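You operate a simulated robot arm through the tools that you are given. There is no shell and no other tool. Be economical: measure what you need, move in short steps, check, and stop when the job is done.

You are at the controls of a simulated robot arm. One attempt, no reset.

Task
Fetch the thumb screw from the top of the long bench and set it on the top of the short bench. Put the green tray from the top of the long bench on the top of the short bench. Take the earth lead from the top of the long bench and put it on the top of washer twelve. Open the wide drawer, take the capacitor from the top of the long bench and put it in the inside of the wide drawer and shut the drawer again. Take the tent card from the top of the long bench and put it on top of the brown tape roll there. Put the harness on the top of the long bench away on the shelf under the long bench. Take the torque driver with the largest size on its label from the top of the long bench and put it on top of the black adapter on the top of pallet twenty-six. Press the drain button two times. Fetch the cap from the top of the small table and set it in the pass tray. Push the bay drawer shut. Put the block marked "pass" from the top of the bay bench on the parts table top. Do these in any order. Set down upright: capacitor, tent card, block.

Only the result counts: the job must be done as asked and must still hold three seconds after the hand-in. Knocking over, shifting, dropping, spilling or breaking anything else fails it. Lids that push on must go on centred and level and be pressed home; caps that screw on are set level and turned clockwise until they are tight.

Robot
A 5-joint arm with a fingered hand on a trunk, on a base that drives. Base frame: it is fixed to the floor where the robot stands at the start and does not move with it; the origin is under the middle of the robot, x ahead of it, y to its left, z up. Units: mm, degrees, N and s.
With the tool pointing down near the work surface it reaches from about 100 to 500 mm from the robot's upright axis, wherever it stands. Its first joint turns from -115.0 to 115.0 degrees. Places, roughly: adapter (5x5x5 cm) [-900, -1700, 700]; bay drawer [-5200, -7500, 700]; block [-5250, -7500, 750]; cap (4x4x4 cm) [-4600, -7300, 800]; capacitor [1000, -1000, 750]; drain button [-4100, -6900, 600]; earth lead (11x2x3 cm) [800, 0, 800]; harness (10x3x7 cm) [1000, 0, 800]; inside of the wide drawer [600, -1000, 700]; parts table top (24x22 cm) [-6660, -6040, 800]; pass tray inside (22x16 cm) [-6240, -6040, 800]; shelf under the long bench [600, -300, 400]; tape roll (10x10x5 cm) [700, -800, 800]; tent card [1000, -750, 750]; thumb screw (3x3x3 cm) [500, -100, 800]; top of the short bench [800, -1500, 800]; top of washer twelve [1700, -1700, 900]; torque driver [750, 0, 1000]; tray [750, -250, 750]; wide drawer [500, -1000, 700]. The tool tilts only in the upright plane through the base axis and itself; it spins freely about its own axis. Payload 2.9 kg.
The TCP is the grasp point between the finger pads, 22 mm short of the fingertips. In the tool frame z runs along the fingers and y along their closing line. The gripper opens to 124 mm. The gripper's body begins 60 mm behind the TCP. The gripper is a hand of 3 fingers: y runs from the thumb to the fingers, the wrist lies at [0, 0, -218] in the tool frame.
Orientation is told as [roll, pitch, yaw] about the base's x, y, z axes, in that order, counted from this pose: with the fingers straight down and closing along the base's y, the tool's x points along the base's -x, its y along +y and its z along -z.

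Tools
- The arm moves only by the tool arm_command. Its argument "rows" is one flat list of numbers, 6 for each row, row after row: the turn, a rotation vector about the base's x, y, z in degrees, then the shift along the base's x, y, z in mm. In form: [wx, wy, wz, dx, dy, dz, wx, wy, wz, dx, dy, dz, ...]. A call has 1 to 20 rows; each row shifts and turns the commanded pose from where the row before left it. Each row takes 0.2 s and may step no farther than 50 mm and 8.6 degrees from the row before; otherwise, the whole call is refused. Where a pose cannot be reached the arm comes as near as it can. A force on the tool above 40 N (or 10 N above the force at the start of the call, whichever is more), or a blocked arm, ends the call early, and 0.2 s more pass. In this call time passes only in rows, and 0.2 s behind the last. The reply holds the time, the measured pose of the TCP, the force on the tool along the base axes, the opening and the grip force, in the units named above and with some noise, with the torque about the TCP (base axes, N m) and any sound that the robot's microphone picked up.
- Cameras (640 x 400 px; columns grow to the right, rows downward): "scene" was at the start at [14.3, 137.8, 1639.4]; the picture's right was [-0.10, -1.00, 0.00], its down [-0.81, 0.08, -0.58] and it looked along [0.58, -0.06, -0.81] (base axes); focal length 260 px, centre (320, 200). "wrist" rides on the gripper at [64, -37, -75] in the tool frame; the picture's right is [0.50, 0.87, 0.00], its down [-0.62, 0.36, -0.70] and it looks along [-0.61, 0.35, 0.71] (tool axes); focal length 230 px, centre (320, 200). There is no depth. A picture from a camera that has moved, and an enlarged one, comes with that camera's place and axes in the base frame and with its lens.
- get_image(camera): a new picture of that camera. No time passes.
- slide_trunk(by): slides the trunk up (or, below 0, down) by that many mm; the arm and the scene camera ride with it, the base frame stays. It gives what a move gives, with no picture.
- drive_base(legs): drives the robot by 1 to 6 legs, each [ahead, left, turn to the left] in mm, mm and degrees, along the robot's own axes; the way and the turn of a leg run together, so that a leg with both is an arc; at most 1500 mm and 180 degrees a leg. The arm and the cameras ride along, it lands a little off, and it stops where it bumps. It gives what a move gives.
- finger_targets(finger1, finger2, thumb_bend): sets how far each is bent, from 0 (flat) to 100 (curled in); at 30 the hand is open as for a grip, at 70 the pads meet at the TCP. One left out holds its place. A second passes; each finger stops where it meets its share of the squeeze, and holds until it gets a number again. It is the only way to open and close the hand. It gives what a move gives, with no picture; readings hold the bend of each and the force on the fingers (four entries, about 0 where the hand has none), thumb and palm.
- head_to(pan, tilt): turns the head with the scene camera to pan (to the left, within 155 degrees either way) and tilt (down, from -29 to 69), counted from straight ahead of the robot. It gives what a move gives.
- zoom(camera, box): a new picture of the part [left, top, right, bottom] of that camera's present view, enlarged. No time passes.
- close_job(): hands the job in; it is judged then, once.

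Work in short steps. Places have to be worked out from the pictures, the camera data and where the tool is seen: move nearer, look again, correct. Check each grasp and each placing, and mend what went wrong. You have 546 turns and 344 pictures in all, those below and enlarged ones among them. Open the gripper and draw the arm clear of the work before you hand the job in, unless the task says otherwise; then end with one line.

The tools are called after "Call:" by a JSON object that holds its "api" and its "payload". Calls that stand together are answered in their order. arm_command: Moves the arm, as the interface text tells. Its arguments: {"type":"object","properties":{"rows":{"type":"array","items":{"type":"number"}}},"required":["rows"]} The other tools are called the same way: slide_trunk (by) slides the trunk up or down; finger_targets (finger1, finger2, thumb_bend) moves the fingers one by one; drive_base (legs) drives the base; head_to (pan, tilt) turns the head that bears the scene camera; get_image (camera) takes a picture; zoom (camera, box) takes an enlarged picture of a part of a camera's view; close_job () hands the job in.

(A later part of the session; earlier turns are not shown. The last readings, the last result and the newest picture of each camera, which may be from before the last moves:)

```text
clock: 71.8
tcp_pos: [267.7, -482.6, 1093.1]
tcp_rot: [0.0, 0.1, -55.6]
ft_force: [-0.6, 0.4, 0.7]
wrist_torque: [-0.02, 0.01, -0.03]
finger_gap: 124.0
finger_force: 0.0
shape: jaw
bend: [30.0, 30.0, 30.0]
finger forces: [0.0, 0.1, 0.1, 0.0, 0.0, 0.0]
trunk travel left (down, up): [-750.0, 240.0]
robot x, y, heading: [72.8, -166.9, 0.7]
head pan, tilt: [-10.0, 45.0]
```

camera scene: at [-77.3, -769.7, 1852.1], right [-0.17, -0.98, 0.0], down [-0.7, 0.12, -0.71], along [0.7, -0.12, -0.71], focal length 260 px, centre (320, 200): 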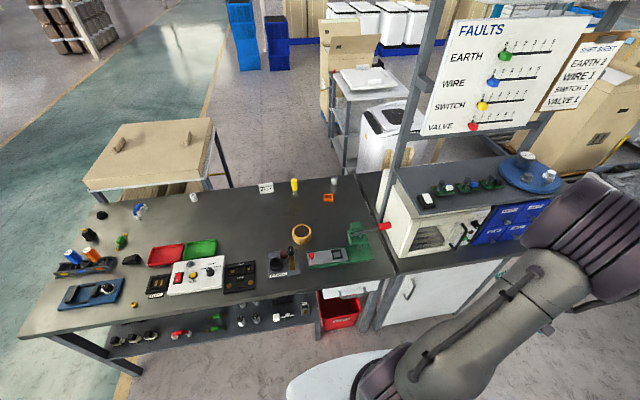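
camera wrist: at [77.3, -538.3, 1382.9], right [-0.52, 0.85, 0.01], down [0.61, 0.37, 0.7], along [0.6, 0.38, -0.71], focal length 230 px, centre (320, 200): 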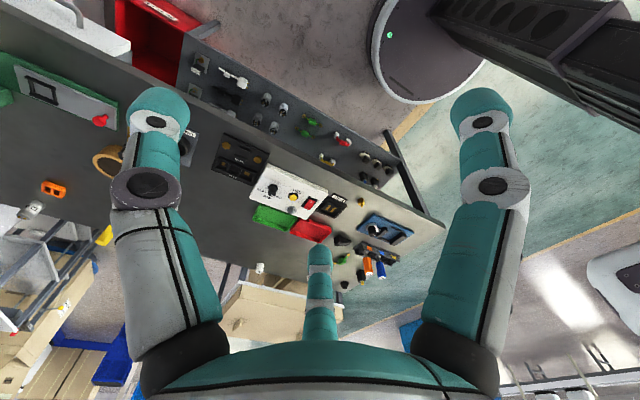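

Now swing the arm to above the screw with yaw 0 and descend partway.

Call:
{"api": "arm_command", "payload": {"rows": [0, 0, 5.56, 40.6, 19.9, 0, 0, 0, 5.56, 37.6, 25, 0, 0, 0, 5.56, 34, 29.9, 0, 0, 0, 5.56, 29.7, 33.8, 0, 0, 0, 5.56, 25.2, 37.7, 0, 0, 0, 5.56, 19.9, 40.6, 0, 0, 0, 5.56, 14.4, 42.6, 0, 0, 0, 5.56, 8.8, 44.5, 0, 0, 0, 5.56, 2.8, 45.2, 0, 0, 0, 5.56, -3.1, 44.9, 0, 0, 0, 0, 0, 0, -40, 0, 0, 0, 0, 0, -40, 0, 0, 0, 0, 0, -40, 0, 0, 0, 0, 0, -40]}}

Call:
{"api": "get_image", "payload": {"camera": "wrist"}}

```text
clock: 74.8
tcp_pos: [478.0, -118.2, 932.1]
tcp_rot: [0.1, 0.0, 0.0]
ft_force: [0.3, -0.1, 0.0]
wrist_torque: [0.05, -0.02, 0.01]
finger_gap: 123.6
finger_force: 0.1
shape: jaw
bend: [30.0, 30.0, 30.0]
finger forces: [0.1, 0.1, 0.0, 0.0, 0.0, 0.0]
trunk travel left (down, up): [-750.0, 240.0]
robot x, y, heading: [73.3, -170.2, 1.0]
head pan, tilt: [-10.0, 45.0]
```

```text
320 pictures are left
camera wrist: at [413.4, -155.6, 1007.8], right [-0.5, 0.87, 0.0], down [0.62, 0.36, 0.7], along [0.61, 0.35, -0.71], focal length 230 px, centre (320, 200)
```

wrist: 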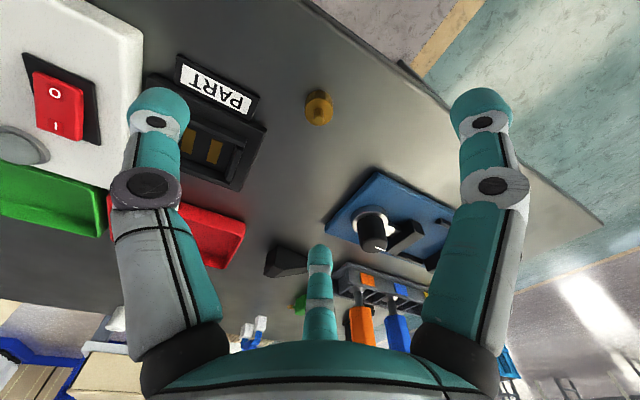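

Screw is at about (474,-123). I align and descend to TCP z≈862, then look.

Call:
{"api": "arm_command", "payload": {"rows": [0, 0, 0, -3.5, -4.6, -20, 0, 0, 0, 0, 0, -25, 0, 0, 0, 0, 0, -25]}}

Call:
{"api": "get_image", "payload": {"camera": "wrist"}}

```text
clock: 75.7
tcp_pos: [473.5, -123.1, 861.4]
tcp_rot: [0.0, 0.1, 0.1]
ft_force: [0.3, 0.0, 0.3]
wrist_torque: [-0.04, 0.02, 0.01]
finger_gap: 124.1
finger_force: 0.0
shape: jaw
bend: [30.0, 30.0, 30.0]
finger forces: [0.0, 0.0, 0.0, 0.0, 0.0, 0.0]
trunk travel left (down, up): [-750.0, 240.0]
robot x, y, heading: [73.7, -167.7, 0.7]
head pan, tilt: [-10.0, 45.0]
```

```text
319 pictures are left
camera wrist: at [408.8, -160.9, 937.3], right [-0.5, 0.87, 0.0], down [0.62, 0.36, 0.7], along [0.61, 0.35, -0.71], focal length 230 px, centre (320, 200)
```

wrist: 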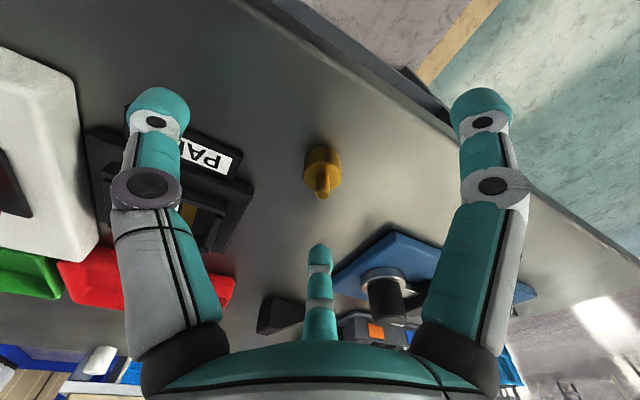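

Screw spans z≈828–858. I descend to 853 and close the fingers gently.

Call:
{"api": "arm_command", "payload": {"rows": [0, 0, 0, 0, 0, -4, 0, 0, 0, 0, 1, -4]}}

Call:
{"api": "finger_targets", "payload": {"finger1": 55, "finger2": 55, "thumb_bend": 55}}

Call:
{"api": "get_image", "payload": {"camera": "wrist"}}

```text
clock: 76.2
tcp_pos: [473.9, -124.2, 853.8]
tcp_rot: [0.1, 0.0, 0.0]
ft_force: [-0.7, -0.2, 0.3]
wrist_torque: [0.01, -0.02, 0.02]
finger_gap: 123.6
finger_force: 0.2
shape: jaw
bend: [30.0, 30.0, 30.0]
finger forces: [0.0, 0.0, 0.0, 0.1, 0.0, 0.1]
trunk travel left (down, up): [-750.0, 240.0]
robot x, y, heading: [74.0, -168.0, 0.5]
head pan, tilt: [-10.0, 45.0]
```

```text
clock: 77.2
tcp_pos: [475.1, -123.2, 854.1]
tcp_rot: [0.0, 0.0, 0.0]
ft_force: [0.6, -0.2, 0.7]
wrist_torque: [0.0, 0.02, 0.01]
finger_gap: 36.4
finger_force: 0.1
shape: fingers
bend: [55.0, 55.0, 55.0]
finger forces: [0.1, 0.0, 0.0, 0.0, 0.0, 0.0]
trunk travel left (down, up): [-750.0, 240.0]
robot x, y, heading: [77.1, -167.0, 0.6]
head pan, tilt: [-10.0, 45.0]
```

```text
318 pictures are left
camera wrist: at [409.7, -159.7, 929.8], right [-0.5, 0.87, 0.0], down [0.62, 0.36, 0.7], along [0.61, 0.35, -0.71], focal length 230 px, centre (320, 200)
```

wrist: 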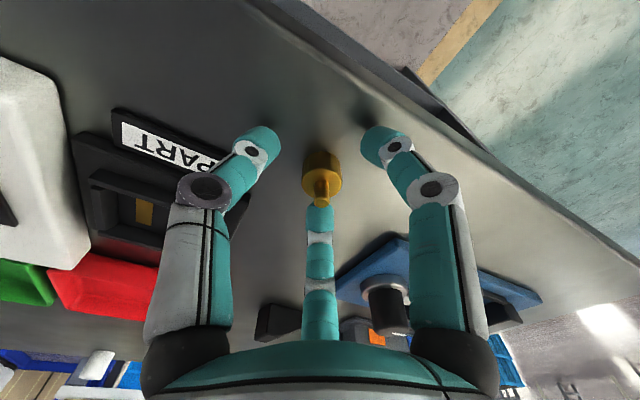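

The fingers close in on the screw from three sides. I go 3 mm lower and close fully.

Call:
{"api": "arm_command", "payload": {"rows": [0, 0, 0, 0, 0, -4]}}

Call:
{"api": "finger_targets", "payload": {"finger1": 75, "finger2": 75, "thumb_bend": 75}}

Call:
{"api": "get_image", "payload": {"camera": "wrist"}}

```text
clock: 77.7
tcp_pos: [474.4, -122.6, 850.6]
tcp_rot: [-0.1, 0.0, -0.2]
ft_force: [0.4, 0.6, -0.4]
wrist_torque: [-0.02, 0.02, -0.01]
finger_gap: 36.5
finger_force: 0.0
shape: fingers
bend: [55.0, 55.0, 55.0]
finger forces: [0.1, 0.1, 0.1, 0.0, 0.0, 0.0]
trunk travel left (down, up): [-750.0, 240.0]
robot x, y, heading: [74.0, -164.8, 0.7]
head pan, tilt: [-10.0, 45.0]
```

```text
clock: 78.7
tcp_pos: [472.8, -122.9, 850.3]
tcp_rot: [0.1, -0.1, -0.1]
ft_force: [-0.1, 0.1, 0.1]
wrist_torque: [0.0, 0.04, 0.01]
finger_gap: 9.9
finger_force: 14.6
shape: fingers
bend: [62.0, 63.0, 67.0]
finger forces: [9.0, 8.6, 0.0, 0.1, 11.2, 0.1]
trunk travel left (down, up): [-750.0, 240.0]
robot x, y, heading: [75.4, -170.1, 0.8]
head pan, tilt: [-10.0, 45.0]
```

```text
317 pictures are left
camera wrist: at [409.2, -159.1, 926.3], right [-0.5, 0.87, 0.0], down [0.62, 0.36, 0.7], along [0.61, 0.35, -0.71], focal length 230 px, centre (320, 200)
```

wrist: 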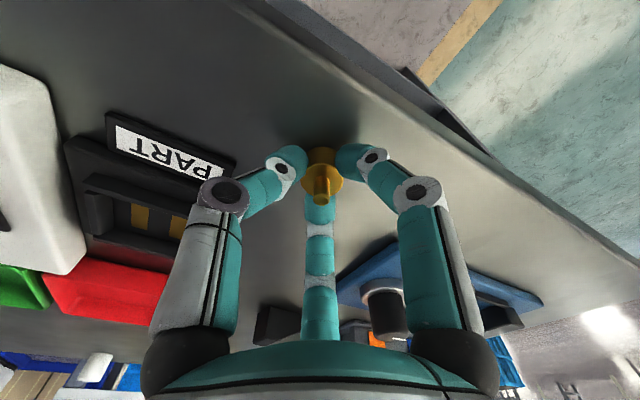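

Screw is gripped. Lift and pull the hand back off the bench before driving.

Call:
{"api": "arm_command", "payload": {"rows": [0, 0, 0, 0, 0, 15, 0, 0, 0, 0, 0, 40, 0, 0, 0, 0, 0, 45, 0, 0, 0, -30, 0, 45, 0, 0, 0, -40, 0, 10, 0, 0, 0, -40, 0, 0, 0, 0, 0, -40, 0, 0]}}

Call:
{"api": "drive_base", "payload": {"legs": [[-60, -1230, 0]]}}

Call:
{"api": "head_to", "payload": {"pan": -15, "tilt": 40}}

Call:
{"api": "get_image", "payload": {"camera": "scene"}}

Call:
{"api": "get_image", "payload": {"camera": "wrist"}}

```text
refused: row 4 steps farther than a row can; nothing moved
```

```text
clock: 81.3
tcp_pos: [459.5, -470.4, 852.1]
tcp_rot: [-0.1, 0.0, 1.7]
ft_force: [2.0, 17.5, 0.8]
wrist_torque: [0.45, -0.09, 0.27]
finger_gap: 0.2
finger_force: 10.9
shape: fingers
bend: [73.0, 59.0, 74.0]
finger forces: [0.0, 20.0, 0.0, 0.0, 0.0, 0.1]
trunk travel left (down, up): [-750.0, 240.0]
robot x, y, heading: [64.4, -526.2, 1.3]
head pan, tilt: [-10.0, 45.0]
stopped in leg 1: the force on the tool passed its limit at 124 N (the readings are from after the stop); the commanded pose is now the measured one
```

```text
clock: 82.0
tcp_pos: [459.7, -468.6, 852.3]
tcp_rot: [-0.2, 0.3, 1.6]
ft_force: [1.6, 20.4, 6.9]
wrist_torque: [0.57, -0.18, 0.38]
finger_gap: 0.1
finger_force: 11.9
shape: fingers
bend: [73.0, 59.0, 74.0]
finger forces: [0.1, 23.6, 0.1, 0.1, 0.0, 0.0]
trunk travel left (down, up): [-750.0, 240.0]
robot x, y, heading: [61.2, -527.7, 1.2]
head pan, tilt: [-15.0, 40.0]
```

```text
316 pictures are left
camera scene: at [83.2, -397.1, 1659.0], right [-0.24, -0.97, 0.0], down [-0.62, 0.15, -0.77], along [0.74, -0.18, -0.64], focal length 260 px, centre (320, 200)
```

scene: 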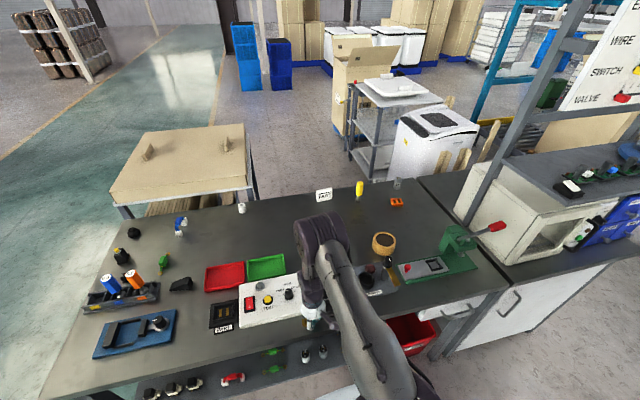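

```text
315 pictures are left
camera wrist: at [396.1, -507.6, 927.6], right [-0.53, 0.85, 0.0], down [0.61, 0.38, 0.7], along [0.59, 0.37, -0.72], focal length 230 px, centre (320, 200)
```

wrist: 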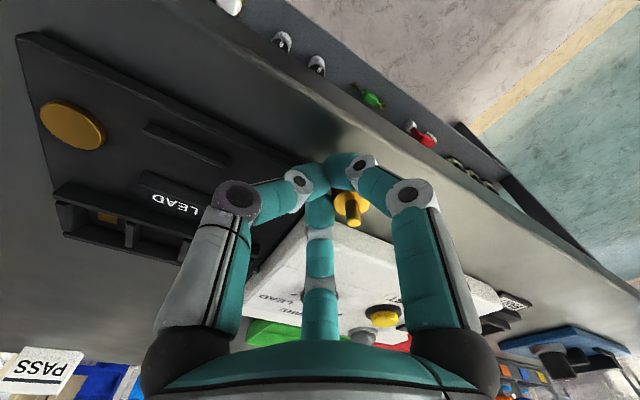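

I chained calls wrongly: the lift was refused and the drive dragged the hand along the bench. I look closely at what may have moved.

Call:
{"api": "zoom", "payload": {"camera": "scene", "box": [180, 230, 420, 380]}}

Call:
{"api": "zoom", "payload": {"camera": "wrist", "box": [160, 120, 480, 320]}}

```text
2.67 times, centred on (300, 305) of scene
camera zoom: at [83.2, -397.1, 1659.0], right [-0.24, -0.97, 0.0], down [-0.62, 0.15, -0.77], along [0.74, -0.18, -0.64], focal length 693 px, centre (373, -80)
```

zoom: 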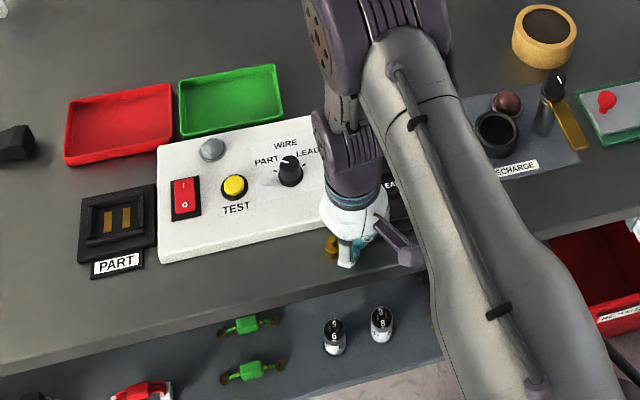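

```text
2.00 times, centred on (320, 220) of wrist
camera zoom: at [396.1, -507.6, 927.6], right [-0.53, 0.85, 0.0], down [0.61, 0.38, 0.7], along [0.59, 0.37, -0.72], focal length 460 px, centre (320, 160)
```

zoom: 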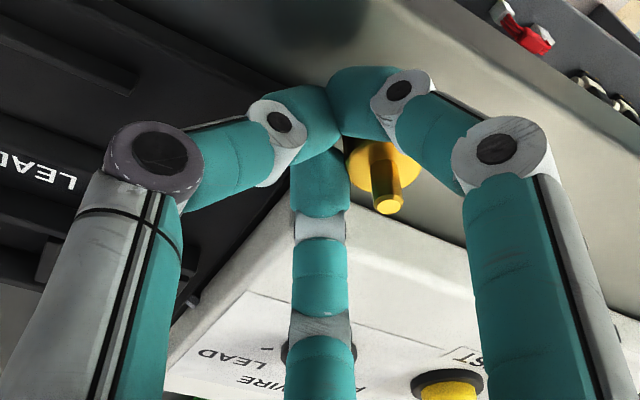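

The screw still stands upright by the fingers; panels look in place. I relieve the sideways pressure by 4 mm and lift straight up.

Call:
{"api": "arm_command", "payload": {"rows": [0, 0, 0, 0, 4, 0, 0, 0, 0, 0, 0, 20, 0, 0, 0, 0, 0, 40, 0, 0, 0, 0, 0, 40]}}

Call:
{"api": "get_image", "payload": {"camera": "wrist"}}

```text
clock: 83.0
tcp_pos: [458.3, -467.8, 951.4]
tcp_rot: [0.0, 0.2, 1.6]
ft_force: [-1.0, 0.8, 0.4]
wrist_torque: [0.0, 0.0, 0.02]
finger_gap: 0.2
finger_force: 0.0
shape: fingers
bend: [73.0, 73.0, 74.0]
finger forces: [0.0, 0.0, 0.0, 0.1, 0.0, 0.0]
trunk travel left (down, up): [-750.0, 240.0]
robot x, y, heading: [61.3, -528.5, 1.2]
head pan, tilt: [-15.0, 40.0]
```

```text
312 pictures are left
camera wrist: at [395.1, -505.5, 1025.9], right [-0.52, 0.85, 0.0], down [0.61, 0.37, 0.7], along [0.59, 0.37, -0.72], focal length 230 px, centre (320, 200)
```

wrist: 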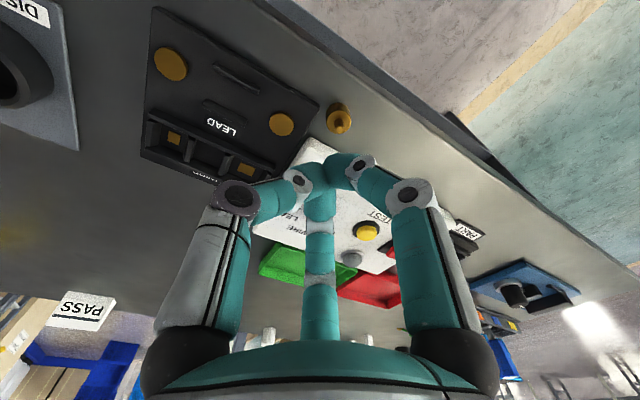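

Hand is clear; screw stands at about (459,-446). I pull the arm back and check the panels for shifts.

Call:
{"api": "arm_command", "payload": {"rows": [0, 0, 0, 0, 0, 40, 0, 0, 0, -40, -20, 20, 0, 0, 0, -40, -20, 0, 0, 0, 0, -40, -20, 0, 0, 0, 0, -40, -25, 0, 0, 0, 0, -30, -35, 0, 0, 0, 0, -20, -40, 0, 0, 0, 0, -20, -40, 0]}}

Call:
{"api": "finger_targets", "payload": {"finger1": 30, "finger2": 30, "thumb_bend": 30}}

Call:
{"api": "get_image", "payload": {"camera": "scene"}}

```text
clock: 84.8
tcp_pos: [287.5, -678.7, 1017.1]
tcp_rot: [0.2, 0.1, 1.6]
ft_force: [0.8, 0.0, 0.6]
wrist_torque: [0.0, 0.03, -0.02]
finger_gap: 0.2
finger_force: 0.1
shape: fingers
bend: [73.0, 73.0, 74.0]
finger forces: [0.0, 0.0, 0.0, 0.1, 0.0, 0.0]
out of reach, approached as far as the arm can: row 4, 5, 6
trunk travel left (down, up): [-750.0, 240.0]
robot x, y, heading: [62.3, -528.6, 1.2]
head pan, tilt: [-15.0, 40.0]
```

```text
clock: 85.8
tcp_pos: [288.9, -677.5, 1016.5]
tcp_rot: [0.1, 0.1, 1.6]
ft_force: [0.5, 0.1, -0.1]
wrist_torque: [-0.01, 0.03, -0.04]
finger_gap: 103.8
finger_force: 0.1
shape: fingers
bend: [30.0, 30.0, 30.0]
finger forces: [0.0, 0.0, 0.0, 0.0, 0.0, 0.0]
trunk travel left (down, up): [-750.0, 240.0]
robot x, y, heading: [60.6, -524.6, 1.5]
head pan, tilt: [-15.0, 40.0]
```

```text
311 pictures are left
camera scene: at [83.5, -402.7, 1659.4], right [-0.24, -0.97, 0.0], down [-0.62, 0.15, -0.77], along [0.74, -0.18, -0.64], focal length 260 px, centre (320, 200)
```

scene: 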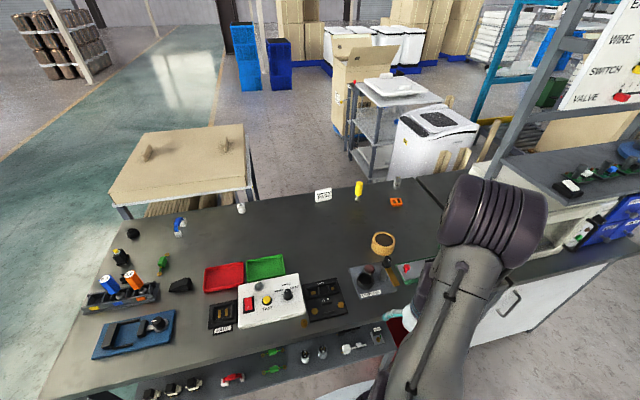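

Call:
{"api": "zoom", "payload": {"camera": "scene", "box": [190, 240, 398, 370]}}

```text
3.08 times, centred on (294, 305) of scene
camera zoom: at [83.5, -402.7, 1659.4], right [-0.24, -0.97, 0.0], down [-0.62, 0.15, -0.77], along [0.74, -0.18, -0.64], focal length 800 px, centre (400, -123)
```

zoom: 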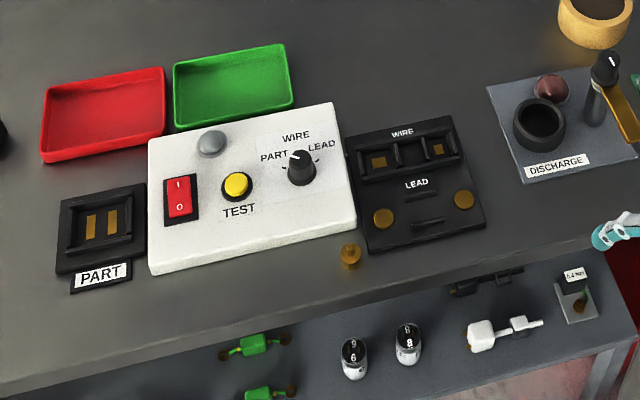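

Comparing coordinates with the earlier views, panel, box and tray have not shifted; only the screw was moved, now standing at (461,-444) near the panel corner. I'll regrip it by its stem from above with yaw -60, first moving above it.

Call:
{"api": "arm_command", "payload": {"rows": [0, 0, -7.7, 21.5, 29.1, 0, 0, 0, -7.7, 21.5, 29.1, 0, 0, 0, -7.7, 21.5, 29.1, 0, 0, 0, -7.7, 21.5, 29.1, 0, 0, 0, -7.7, 21.5, 29.1, 0, 0, 0, -7.7, 21.5, 29.1, -20, 0, 0, -7.7, 21.5, 29.1, -20, 0, 0, -7.7, 21.5, 29.1, -20]}}

Call:
{"api": "get_image", "payload": {"camera": "wrist"}}

```text
clock: 87.6
tcp_pos: [461.9, -447.1, 954.0]
tcp_rot: [-0.1, 0.0, -60.1]
ft_force: [0.5, -0.1, -0.9]
wrist_torque: [0.01, 0.03, 0.03]
finger_gap: 103.6
finger_force: 0.1
shape: fingers
bend: [30.0, 30.0, 30.0]
finger forces: [0.0, 0.0, 0.0, 0.0, 0.0, 0.1]
trunk travel left (down, up): [-750.0, 240.0]
robot x, y, heading: [60.2, -525.1, 1.2]
head pan, tilt: [-15.0, 40.0]
```

```text
309 pictures are left
camera wrist: at [398.3, -410.0, 1029.9], right [0.5, 0.87, 0.0], down [0.62, -0.36, 0.7], along [0.61, -0.35, -0.71], focal length 230 px, centre (320, 200)
```

wrist: 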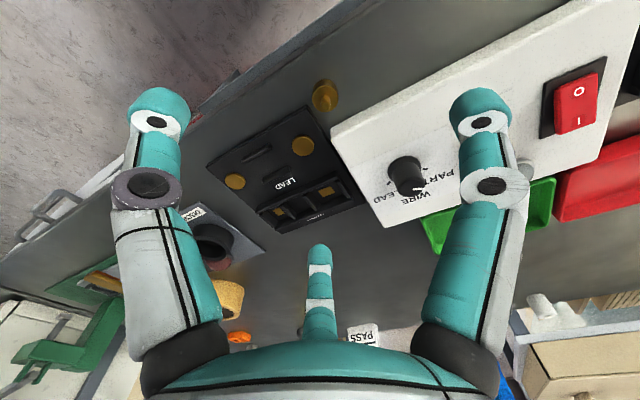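

Screw is at about (460.5,-441), next to the panel corner. I center over it, lower to 892 and preclose the fingers to check alignment with the stem.

Call:
{"api": "arm_command", "payload": {"rows": [0, 0, 0, -1.4, 6, -31, 0, 0, 0, 0, 0, -31]}}

Call:
{"api": "finger_targets", "payload": {"finger1": 62, "finger2": 62, "thumb_bend": 62}}

Call:
{"api": "get_image", "payload": {"camera": "wrist"}}

```text
clock: 88.2
tcp_pos: [462.5, -441.2, 896.9]
tcp_rot: [0.0, 0.0, -60.0]
ft_force: [-0.5, -0.6, 0.3]
wrist_torque: [0.0, -0.01, -0.02]
finger_gap: 103.4
finger_force: 0.2
shape: fingers
bend: [30.0, 30.0, 30.0]
finger forces: [0.0, 0.0, 0.0, 0.1, 0.0, 0.1]
trunk travel left (down, up): [-750.0, 240.0]
robot x, y, heading: [64.3, -524.7, 1.7]
head pan, tilt: [-15.0, 40.0]
```

```text
clock: 89.2
tcp_pos: [462.4, -441.2, 897.0]
tcp_rot: [-0.2, 0.0, -60.1]
ft_force: [-0.3, -0.1, 0.0]
wrist_torque: [0.0, 0.01, -0.03]
finger_gap: 17.5
finger_force: 0.2
shape: fingers
bend: [62.0, 62.0, 62.0]
finger forces: [0.1, 0.1, 0.0, 0.1, 0.0, 0.0]
trunk travel left (down, up): [-750.0, 240.0]
robot x, y, heading: [60.8, -528.1, 1.1]
head pan, tilt: [-15.0, 40.0]
```

```text
308 pictures are left
camera wrist: at [397.2, -404.0, 973.2], right [0.5, 0.87, 0.0], down [0.62, -0.36, 0.7], along [0.61, -0.35, -0.71], focal length 230 px, centre (320, 200)
```

wrist: 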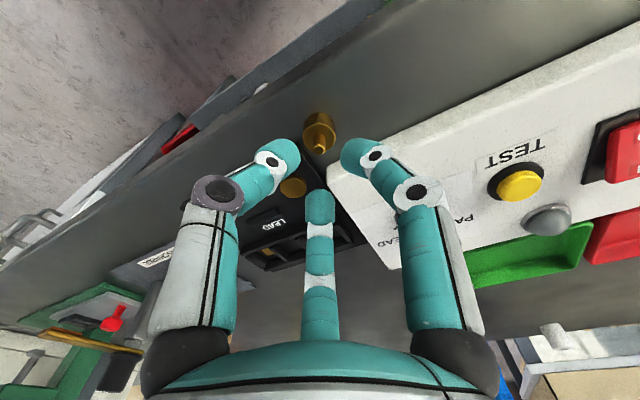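

Aligned within 2 mm. I descend to 870 (tips above the panel) and close on the stem.

Call:
{"api": "arm_command", "payload": {"rows": [0, 0, 0, -1.6, 1, -9, 0, 0, 0, 0, 0, -9, 0, 0, 0, 0, 0, -9, 0, 0, 0, 0, 0, -4]}}

Call:
{"api": "get_image", "payload": {"camera": "wrist"}}

```text
clock: 90.2
tcp_pos: [461.4, -440.9, 864.3]
tcp_rot: [-0.1, 0.0, -60.1]
ft_force: [0.1, 1.0, 0.5]
wrist_torque: [0.01, 0.0, 0.02]
finger_gap: 18.0
finger_force: 0.0
shape: fingers
bend: [62.0, 62.0, 62.0]
finger forces: [0.0, 0.1, 0.0, 0.0, 0.1, 0.0]
trunk travel left (down, up): [-750.0, 240.0]
robot x, y, heading: [60.4, -527.0, 1.2]
head pan, tilt: [-15.0, 40.0]
```

```text
307 pictures are left
camera wrist: at [395.4, -403.4, 941.1], right [0.5, 0.87, 0.0], down [0.62, -0.36, 0.7], along [0.61, -0.35, -0.71], focal length 230 px, centre (320, 200)
```

wrist: 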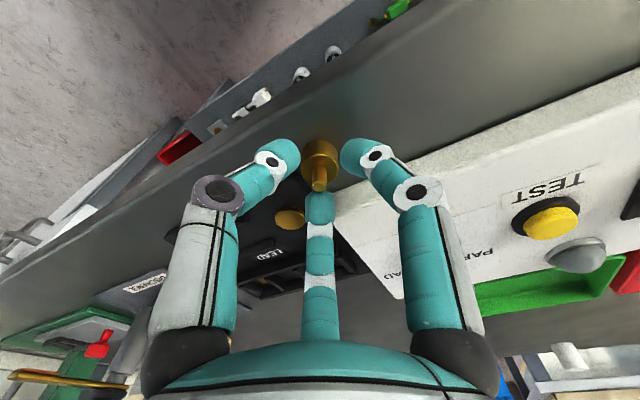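

Stem is between the three fingers. Close.

Call:
{"api": "finger_targets", "payload": {"finger1": 76, "finger2": 76, "thumb_bend": 76}}

Call:
{"api": "get_image", "payload": {"camera": "wrist"}}

```text
clock: 91.2
tcp_pos: [459.0, -440.1, 864.6]
tcp_rot: [-0.1, 0.0, -59.9]
ft_force: [-0.4, -0.8, 0.1]
wrist_torque: [0.04, 0.0, 0.0]
finger_gap: 0.1
finger_force: 9.8
shape: fingers
bend: [73.0, 73.0, 71.0]
finger forces: [6.2, 5.9, 0.1, 0.0, 7.8, 0.0]
trunk travel left (down, up): [-750.0, 240.0]
robot x, y, heading: [60.1, -528.4, 1.6]
head pan, tilt: [-15.0, 40.0]
```

```text
306 pictures are left
camera wrist: at [395.4, -403.4, 941.1], right [0.5, 0.87, 0.0], down [0.62, -0.36, 0.7], along [0.61, -0.35, -0.71], focal length 230 px, centre (320, 200)
```

wrist: 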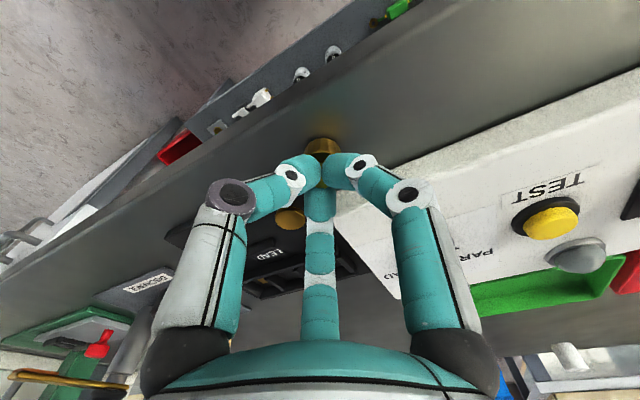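

Unclear whether the stem is held. I lift 30 mm and look.

Call:
{"api": "arm_command", "payload": {"rows": [0, 0, 0, 0, 0, 10, 0, 0, 0, 0, 0, 25]}}

Call:
{"api": "zoom", "payload": {"camera": "wrist", "box": [240, 80, 400, 180]}}

```text
clock: 91.8
tcp_pos: [460.0, -440.9, 901.1]
tcp_rot: [0.0, 0.0, -60.0]
ft_force: [0.3, 0.3, -0.2]
wrist_torque: [0.03, -0.02, 0.01]
finger_gap: 0.0
finger_force: 10.1
shape: fingers
bend: [73.0, 73.0, 71.0]
finger forces: [6.3, 6.0, 0.0, 0.0, 7.7, 0.0]
trunk travel left (down, up): [-750.0, 240.0]
robot x, y, heading: [63.2, -524.1, 1.1]
head pan, tilt: [-15.0, 40.0]
```

```text
4.00 times, centred on (320, 130) of wrist
camera zoom: at [394.7, -404.1, 977.0], right [0.5, 0.87, 0.0], down [0.62, -0.36, 0.7], along [0.61, -0.35, -0.71], focal length 920 px, centre (320, 480)
```

zoom: 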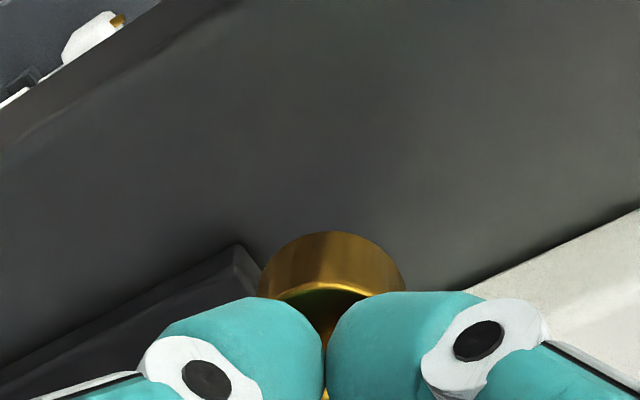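

The screw is held by its stem. I lift and retract first, then drive only after confirming.

Call:
{"api": "arm_command", "payload": {"rows": [0, 0, 0, 0, 0, 45, 0, 0, 0, 0, 0, 45, 0, 0, 0, -40, 0, 20, 0, 0, 0, -40, 0, 0, 0, 0, 0, -40, 0, 0]}}

```text
clock: 93.0
tcp_pos: [337.6, -438.7, 1010.1]
tcp_rot: [0.1, 0.0, -60.1]
ft_force: [0.0, 0.1, -0.4]
wrist_torque: [-0.01, 0.02, -0.01]
finger_gap: 0.1
finger_force: 9.1
shape: fingers
bend: [73.0, 73.0, 71.0]
finger forces: [6.3, 6.1, 0.0, 0.0, 7.2, 0.1]
trunk travel left (down, up): [-750.0, 240.0]
robot x, y, heading: [63.2, -524.8, 1.3]
head pan, tilt: [-15.0, 40.0]
```

Retracted. Now drive right to face the short bench.

Call:
{"api": "drive_base", "payload": {"legs": [[-10, -900, -1.3]]}}

Call:
{"api": "head_to", "payload": {"pan": 0, "tilt": 45}}

Call:
{"api": "get_image", "payload": {"camera": "scene"}}

Call:
{"api": "get_image", "payload": {"camera": "wrist"}}

```text
clock: 97.6
tcp_pos: [336.9, -1320.0, 1010.1]
tcp_rot: [0.0, 0.0, -61.8]
ft_force: [-0.9, 0.2, -0.7]
wrist_torque: [0.01, -0.01, 0.0]
finger_gap: 0.0
finger_force: 9.6
shape: fingers
bend: [73.0, 73.0, 71.0]
finger forces: [6.3, 6.2, 0.1, 0.0, 7.2, 0.0]
trunk travel left (down, up): [-750.0, 240.0]
robot x, y, heading: [59.0, -1394.2, -0.6]
head pan, tilt: [-15.0, 40.0]
```

```text
clock: 98.4
tcp_pos: [337.6, -1319.8, 1009.6]
tcp_rot: [-0.1, 0.0, -61.8]
ft_force: [-0.1, 0.3, -0.6]
wrist_torque: [0.01, 0.01, 0.0]
finger_gap: 0.0
finger_force: 10.0
shape: fingers
bend: [73.0, 73.0, 71.0]
finger forces: [6.3, 6.2, 0.1, 0.1, 7.2, 0.1]
trunk travel left (down, up): [-750.0, 240.0]
robot x, y, heading: [59.6, -1396.4, -0.6]
head pan, tilt: [0.0, 45.0]
```

```text
304 pictures are left
camera scene: at [83.0, -1252.3, 1652.1], right [-0.01, -1.0, 0.0], down [-0.71, 0.01, -0.71], along [0.71, -0.01, -0.71], focal length 260 px, centre (320, 200)
```

scene: 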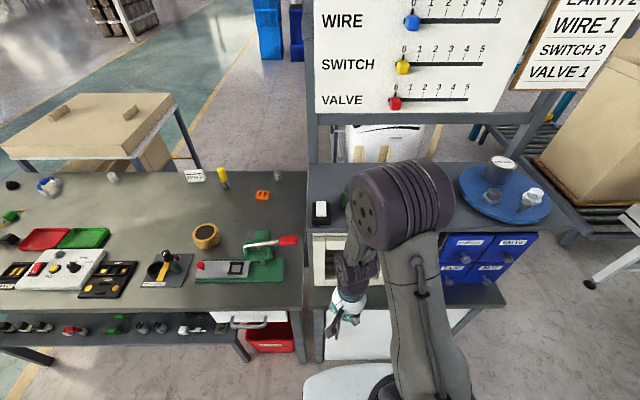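

```text
303 pictures are left
camera wrist: at [273.6, -1280.8, 1085.6], right [0.53, 0.85, 0.0], down [0.61, -0.38, 0.7], along [0.6, -0.37, -0.71], focal length 230 px, centre (320, 200)
```

wrist: 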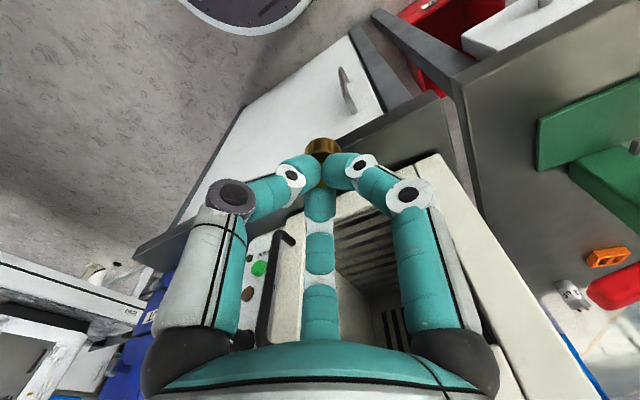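

Short bench has a free strip x≈434–503 in front of the oven. I turn the hand to yaw 0 (slim side to the oven) and move above (456,-1330).

Call:
{"api": "arm_command", "payload": {"rows": [0, 0, 7.75, 15, -1.3, -13, 0, 0, 7.75, 15, -1.3, -13, 0, 0, 7.75, 15, -1.3, -13, 0, 0, 7.75, 15, -1.3, -13, 0, 0, 7.75, 15, -1.3, -13, 0, 0, 7.75, 15, -1.3, -13, 0, 0, 7.75, 15, -1.3, -13, 0, 0, 7.75, 13, -1.3, -13]}}

Call:
{"api": "get_image", "payload": {"camera": "wrist"}}

Call:
{"api": "zoom", "payload": {"camera": "scene", "box": [290, 220, 450, 320]}}

```text
clock: 100.2
tcp_pos: [436.7, -1329.1, 914.3]
tcp_rot: [-0.1, -1.0, 0.5]
ft_force: [0.0, 0.1, -0.6]
wrist_torque: [-0.07, 0.01, -0.04]
finger_gap: 0.0
finger_force: 9.8
shape: fingers
bend: [73.0, 73.0, 71.0]
finger forces: [6.3, 6.1, 0.0, 0.0, 7.2, 0.0]
trunk travel left (down, up): [-750.0, 240.0]
robot x, y, heading: [56.4, -1394.8, -0.7]
head pan, tilt: [0.0, 45.0]
```

```text
302 pictures are left
camera wrist: at [371.6, -1366.6, 988.4], right [-0.51, 0.86, -0.01], down [0.6, 0.36, 0.71], along [0.62, 0.35, -0.7], focal length 230 px, centre (320, 200)
```

wrist: 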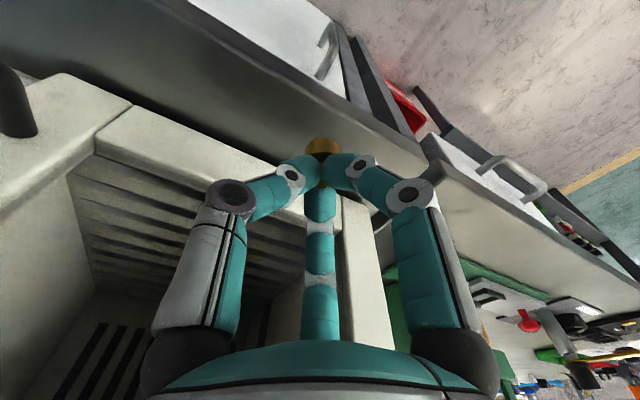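

```text
4.00 times, centred on (370, 270) of scene
camera zoom: at [51.1, -1251.0, 1652.5], right [-0.01, -1.0, 0.0], down [-0.69, 0.01, -0.72], along [0.72, -0.01, -0.69], focal length 1040 px, centre (120, -80)
```

zoom: 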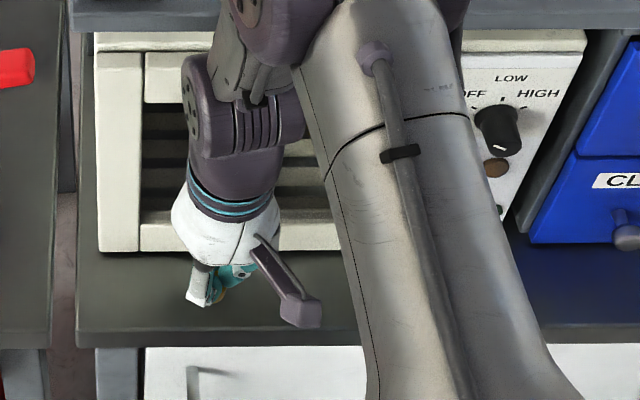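

The robot leans back slightly: the wrist has touched the shelf edge above the oven. I back off immediately and will lean the hand back instead.

Call:
{"api": "arm_command", "payload": {"rows": [0, 0, 0, -30, 0, 0, 0, 0, 0, -40, 0, 0]}}

Call:
{"api": "get_image", "payload": {"camera": "scene"}}

```text
clock: 100.8
tcp_pos: [382.2, -1331.5, 907.8]
tcp_rot: [0.0, -0.2, 0.1]
ft_force: [-0.1, 0.0, -0.6]
wrist_torque: [0.01, -0.03, -0.01]
finger_gap: 0.0
finger_force: 9.9
shape: fingers
bend: [73.0, 73.0, 71.0]
finger forces: [6.4, 6.1, 0.0, 0.1, 6.9, 0.0]
trunk travel left (down, up): [-750.0, 240.0]
robot x, y, heading: [55.3, -1398.4, -0.5]
head pan, tilt: [0.0, 45.0]
```

```text
300 pictures are left
camera scene: at [77.6, -1251.7, 1651.9], right [-0.01, -1.0, 0.0], down [-0.7, 0.01, -0.71], along [0.71, -0.01, -0.7], focal length 260 px, centre (320, 200)
```

scene: 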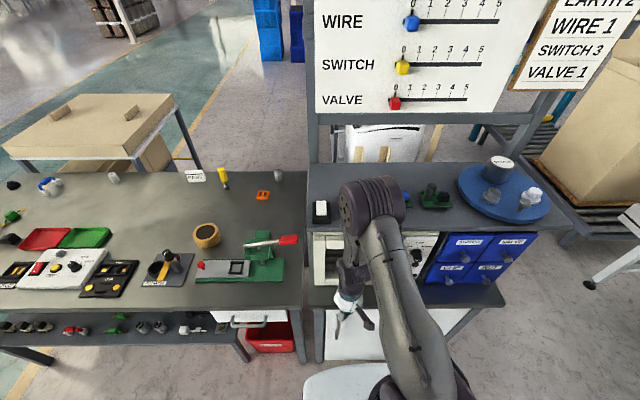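

Nothing on the shelf moved. Now I lean the hand back 16° and move the screw over the strip.

Call:
{"api": "arm_command", "payload": {"rows": [1.66, -7.82, 0, 0, -8, 0, 1.66, -7.82, 0, 0, 0, 0, 0, 0, 0, 37, 7.9, 0, 0, 0, 0, 37, 7.9, 0]}}

Call:
{"api": "get_image", "payload": {"camera": "wrist"}}

```text
clock: 101.8
tcp_pos: [459.5, -1324.8, 906.9]
tcp_rot: [3.4, -15.6, -0.3]
ft_force: [0.1, 0.2, -0.1]
wrist_torque: [0.0, 0.02, -0.03]
finger_gap: 0.0
finger_force: 9.4
shape: fingers
bend: [73.0, 73.0, 71.0]
finger forces: [6.4, 6.3, 0.1, 0.1, 6.7, 0.0]
trunk travel left (down, up): [-750.0, 240.0]
robot x, y, heading: [59.1, -1396.8, -0.5]
head pan, tilt: [0.0, 45.0]
```

```text
299 pictures are left
camera wrist: at [377.1, -1364.5, 960.7], right [-0.49, 0.87, -0.09], down [0.4, 0.31, 0.86], along [0.77, 0.39, -0.5], focal length 230 px, centre (320, 200)
```

wrist: 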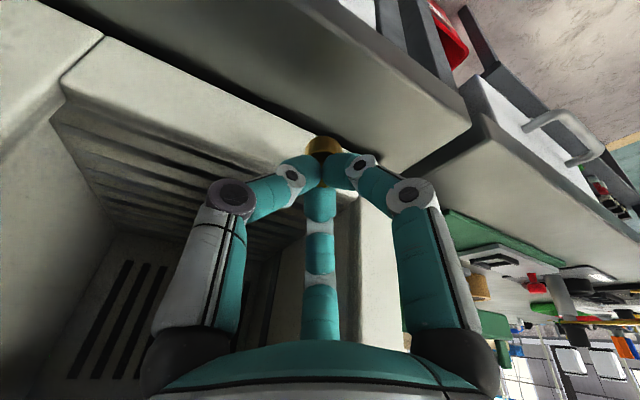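

Descend toward the strip, slow at the end with the force guard.

Call:
{"api": "arm_command", "payload": {"rows": [0, 0, 0, -3, 0, -15, 0, 0, 0, -3, 0, -12, 0, 0, 0, 0, 0, -4, 0, 0, 0, 0, 0, -3, 0, 0, 0, 0, 0, -3, 0, 0, 0, 0, 0, -3]}}

Call:
{"api": "get_image", "payload": {"camera": "wrist"}}

```text
clock: 103.2
tcp_pos: [451.5, -1323.7, 866.6]
tcp_rot: [3.5, -15.6, -0.3]
ft_force: [-0.4, -0.8, -0.6]
wrist_torque: [0.03, -0.05, 0.03]
finger_gap: 0.0
finger_force: 9.4
shape: fingers
bend: [73.0, 73.0, 71.0]
finger forces: [6.4, 6.3, 0.0, 0.0, 6.8, 0.0]
trunk travel left (down, up): [-750.0, 240.0]
robot x, y, heading: [57.1, -1400.4, -0.4]
head pan, tilt: [0.0, 45.0]
```

```text
298 pictures are left
camera wrist: at [370.0, -1364.4, 920.2], right [-0.49, 0.87, -0.08], down [0.4, 0.31, 0.86], along [0.77, 0.39, -0.5], focal length 230 px, centre (320, 200)
```

wrist: 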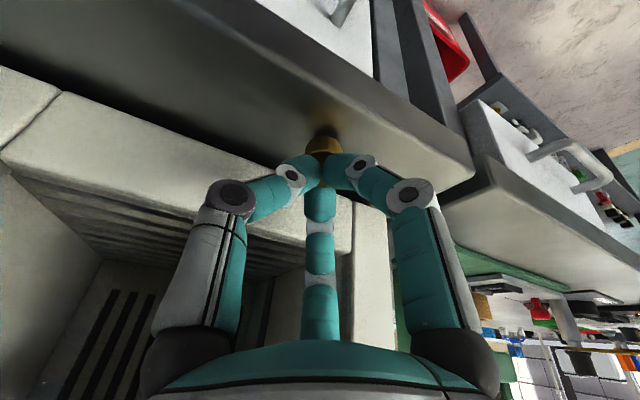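

Nearly touching. A few more 2 mm steps.

Call:
{"api": "arm_command", "payload": {"rows": [0, 0, 0, 0, 0, -2, 0, 0, 0, 0, 0, -2, 0, 0, 0, 0, 0, -2, 0, 0, 0, 0, 0, -2]}}

Call:
{"api": "zoom", "payload": {"camera": "wrist", "box": [240, 80, 400, 180]}}

```text
clock: 104.2
tcp_pos: [454.0, -1323.8, 859.1]
tcp_rot: [3.5, -15.8, -0.3]
ft_force: [1.6, 1.0, 16.0]
wrist_torque: [0.05, -0.09, -0.02]
finger_gap: 0.0
finger_force: 13.7
shape: fingers
bend: [74.0, 74.0, 73.0]
finger forces: [8.0, 10.2, 0.1, 0.0, 8.9, 0.0]
trunk travel left (down, up): [-750.0, 240.0]
robot x, y, heading: [61.1, -1397.3, -0.1]
head pan, tilt: [0.0, 45.0]
```

```text
4.00 times, centred on (320, 130) of wrist
camera zoom: at [370.9, -1364.4, 912.7], right [-0.49, 0.87, -0.09], down [0.4, 0.31, 0.86], along [0.77, 0.39, -0.5], focal length 920 px, centre (320, 480)
```

zoom: 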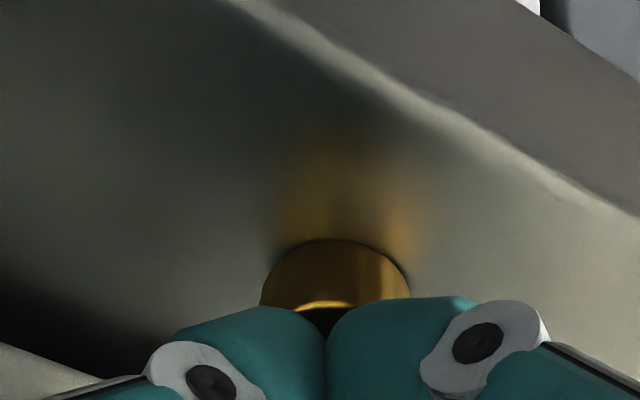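

Contact at 16 N. I ease up 1 mm and open the fingers slightly.

Call:
{"api": "arm_command", "payload": {"rows": [0, 0, 0, 0, 0, 1.5]}}

Call:
{"api": "finger_targets", "payload": {"finger1": 60, "finger2": 60, "thumb_bend": 60}}

Call:
{"api": "arm_command", "payload": {"rows": [0, 0, 0, -2.7, -0.6, 9.6, 0, 0, 0, -5.4, -1.2, 19, 0, 0, 0, -8, -1.8, 29]}}

Call:
{"api": "get_image", "payload": {"camera": "wrist"}}

```text
clock: 104.6
tcp_pos: [453.4, -1323.4, 860.0]
tcp_rot: [3.5, -15.6, -0.2]
ft_force: [1.7, -0.3, 12.5]
wrist_torque: [0.01, -0.1, 0.0]
finger_gap: 0.0
finger_force: 13.2
shape: fingers
bend: [74.0, 74.0, 73.0]
finger forces: [7.9, 8.8, 0.1, 0.1, 9.5, 0.0]
trunk travel left (down, up): [-750.0, 240.0]
robot x, y, heading: [58.1, -1395.8, -0.5]
head pan, tilt: [0.0, 45.0]
```

```text
clock: 105.6
tcp_pos: [453.8, -1323.1, 859.9]
tcp_rot: [3.5, -15.5, -0.3]
ft_force: [-0.1, 0.2, -0.7]
wrist_torque: [0.01, 0.02, -0.02]
finger_gap: 21.8
finger_force: 0.0
shape: fingers
bend: [60.0, 60.0, 60.0]
finger forces: [0.0, 0.1, 0.0, 0.0, 0.1, 0.1]
trunk travel left (down, up): [-750.0, 240.0]
robot x, y, heading: [58.2, -1395.4, -0.3]
head pan, tilt: [0.0, 45.0]
```

```text
clock: 106.4
tcp_pos: [435.0, -1329.1, 917.8]
tcp_rot: [3.4, -15.6, -0.3]
ft_force: [-0.2, 0.0, -0.8]
wrist_torque: [0.0, 0.03, -0.01]
finger_gap: 21.7
finger_force: 0.1
shape: fingers
bend: [60.0, 60.0, 60.0]
finger forces: [0.1, 0.1, 0.0, 0.0, 0.1, 0.1]
trunk travel left (down, up): [-750.0, 240.0]
robot x, y, heading: [60.0, -1395.1, -0.6]
head pan, tilt: [0.0, 45.0]
```

```text
296 pictures are left
camera wrist: at [352.4, -1369.0, 970.8], right [-0.49, 0.87, -0.08], down [0.4, 0.31, 0.86], along [0.77, 0.39, -0.5], focal length 230 px, centre (320, 200)
```

wrist: 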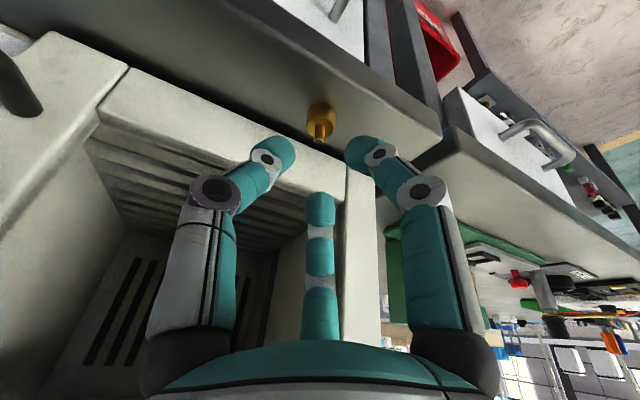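

Screw stands on the short bench. Next I open the wide drawer while the hand is free: retract, then go to y≈-1000.

Call:
{"api": "arm_command", "payload": {"rows": [0, 0, 0, -40, -8, 0, 0, 0, 0, -40, -8, 0, 0, 0, 0, -30, -6, 0, -1.66, 7.82, 0, 0, 0, 0, -1.66, 7.82, 0, 0, 0, 0]}}

```text
clock: 107.6
tcp_pos: [368.9, -1341.9, 895.4]
tcp_rot: [0.0, 0.1, 0.2]
ft_force: [0.2, 0.5, 0.4]
wrist_torque: [0.0, 0.0, -0.02]
finger_gap: 22.3
finger_force: 0.0
shape: fingers
bend: [60.0, 60.0, 60.0]
finger forces: [0.0, 0.0, 0.0, 0.1, 0.0, 0.0]
out of reach, approached as far as the arm can: row 2, 3
trunk travel left (down, up): [-750.0, 240.0]
robot x, y, heading: [60.4, -1399.5, -0.3]
head pan, tilt: [0.0, 45.0]
```

Drive to in front of the wide drawer.

Call:
{"api": "drive_base", "payload": {"legs": [[-150, 0, 0], [0, 400, 0.4]]}}

Call:
{"api": "head_to", "payload": {"pan": -8, "tilt": 50}}

Call:
{"api": "get_image", "payload": {"camera": "scene"}}

Call:
{"api": "get_image", "payload": {"camera": "wrist"}}

```text
clock: 111.0
tcp_pos: [223.6, -940.5, 895.5]
tcp_rot: [-0.1, 0.0, 0.2]
ft_force: [-0.2, -0.7, -0.5]
wrist_torque: [-0.01, 0.0, -0.01]
finger_gap: 21.8
finger_force: 0.1
shape: fingers
bend: [60.0, 60.0, 60.0]
finger forces: [0.0, 0.0, 0.0, 0.0, 0.1, 0.0]
trunk travel left (down, up): [-750.0, 240.0]
robot x, y, heading: [-84.8, -998.1, -0.5]
head pan, tilt: [0.0, 45.0]
```

```text
clock: 111.7
tcp_pos: [225.0, -941.8, 896.8]
tcp_rot: [0.0, -0.1, 0.1]
ft_force: [0.1, 0.2, 0.0]
wrist_torque: [0.02, -0.02, -0.01]
finger_gap: 22.0
finger_force: 0.1
shape: fingers
bend: [60.0, 60.0, 60.0]
finger forces: [0.0, 0.0, 0.0, 0.0, 0.1, 0.1]
trunk travel left (down, up): [-750.0, 240.0]
robot x, y, heading: [-84.8, -997.7, -0.7]
head pan, tilt: [-8.0, 50.0]
```

```text
295 pictures are left
camera scene: at [-66.2, -863.3, 1645.2], right [-0.15, -0.99, 0.0], down [-0.76, 0.11, -0.64], along [0.64, -0.1, -0.77], focal length 260 px, centre (320, 200)
```

scene: 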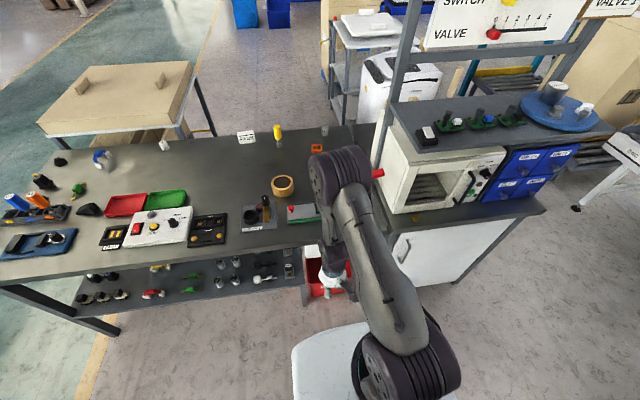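

```text
294 pictures are left
camera wrist: at [160.3, -978.4, 971.9], right [-0.5, 0.86, 0.0], down [0.62, 0.36, 0.7], along [0.61, 0.35, -0.71], focal length 230 px, centre (320, 200)
```

wrist: 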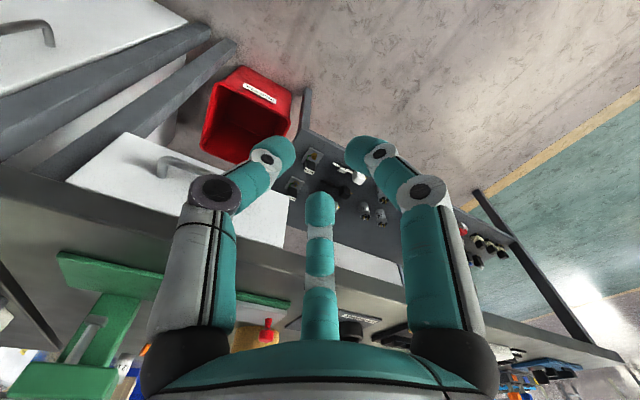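

The handle bar is at about x 405, y -1058…-950, z 741. I back up 100 mm, lower the trunk, then spin -90° and tilt the tool to nearly horizontal facing the handle.

Call:
{"api": "drive_base", "payload": {"legs": [[-100, 0, 0.6]]}}

Call:
{"api": "slide_trunk", "payload": {"by": -310}}

```text
clock: 112.9
tcp_pos: [125.2, -938.1, 896.9]
tcp_rot: [0.0, -0.1, 0.8]
ft_force: [-0.6, -0.2, 0.3]
wrist_torque: [-0.01, 0.0, -0.01]
finger_gap: 22.1
finger_force: 0.0
shape: fingers
bend: [60.0, 60.0, 60.0]
finger forces: [0.0, 0.0, 0.0, 0.0, 0.0, 0.0]
trunk travel left (down, up): [-750.0, 240.0]
robot x, y, heading: [-182.0, -997.8, -0.1]
head pan, tilt: [-8.0, 50.0]
```

```text
clock: 115.9
tcp_pos: [125.6, -938.6, 586.6]
tcp_rot: [-0.1, 0.0, 0.8]
ft_force: [0.3, 0.1, -0.2]
wrist_torque: [0.01, 0.0, 0.0]
finger_gap: 21.9
finger_force: 0.1
shape: fingers
bend: [60.0, 60.0, 60.0]
finger forces: [0.1, 0.1, 0.0, 0.0, 0.0, 0.1]
trunk travel left (down, up): [-440.0, 550.0]
robot x, y, heading: [-186.6, -993.9, 0.1]
head pan, tilt: [-8.0, 50.0]
```

Call:
{"api": "arm_command", "payload": {"rows": [0, 0, -8.25, 0, -5.5, 0, 0, 0, -8.25, 0, -5.5, 0, 0, 0, -8.25, 0, -5.5, 0, 0, 0, -8.25, 0, -5.5, 0, 0, 0, -8.25, 0, -5.5, 0, 0, 0, -8.25, 0, -5.5, 0, 0, 0, -8.25, 0, -5.5, 0, 0, 0, -8.25, 0, -5.5, 0, 0, 0, -8.25, 0, -5.5, 0, 0, 0, -8.25, 0, -5.5, 0, 0, 0, -8.25, 0, -5.5, 0, -0.14, -8.33, 0, 31.6, 0, 2.3, -0.14, -8.33, 0, 30.9, 0, 6.9, -0.14, -8.33, 0, 29.6, 0, 11.2, -0.14, -8.33, 0, 27.7, 0, 15.5, -0.14, -8.33, 0, 25.1, 0, 19.2, -0.14, -8.33, 0, 22.1, 0, 22.8, -0.14, -8.33, 0, 18.5, 0, 25.5, -0.14, -8.33, 0, 14.7, 0, 28.2, -0.14, -8.33, 0, 10.4, 0, 30]}}

Call:
{"api": "get_image", "payload": {"camera": "wrist"}}

```text
clock: 120.1
tcp_pos: [337.3, -999.7, 750.0]
tcp_rot: [75.1, -0.9, -90.3]
ft_force: [0.4, 0.2, 1.3]
wrist_torque: [0.03, 0.0, -0.04]
finger_gap: 22.2
finger_force: 0.1
shape: fingers
bend: [60.0, 60.0, 60.0]
finger forces: [0.0, 0.0, 0.0, 0.0, 0.1, 0.1]
out of reach, approached as far as the arm can: row 18, 20
trunk travel left (down, up): [-440.0, 550.0]
robot x, y, heading: [-181.9, -999.8, 0.2]
head pan, tilt: [-8.0, 50.0]
```

```text
293 pictures are left
camera wrist: at [255.2, -936.0, 732.8], right [0.22, 0.51, 0.83], down [-0.59, -0.61, 0.53], along [0.78, -0.61, 0.16], focal length 230 px, centre (320, 200)
```

wrist: 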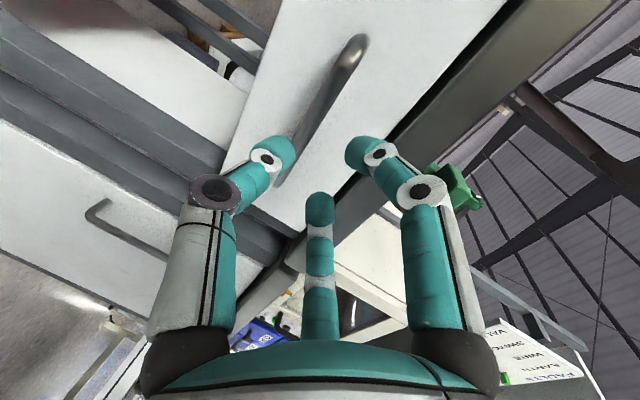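

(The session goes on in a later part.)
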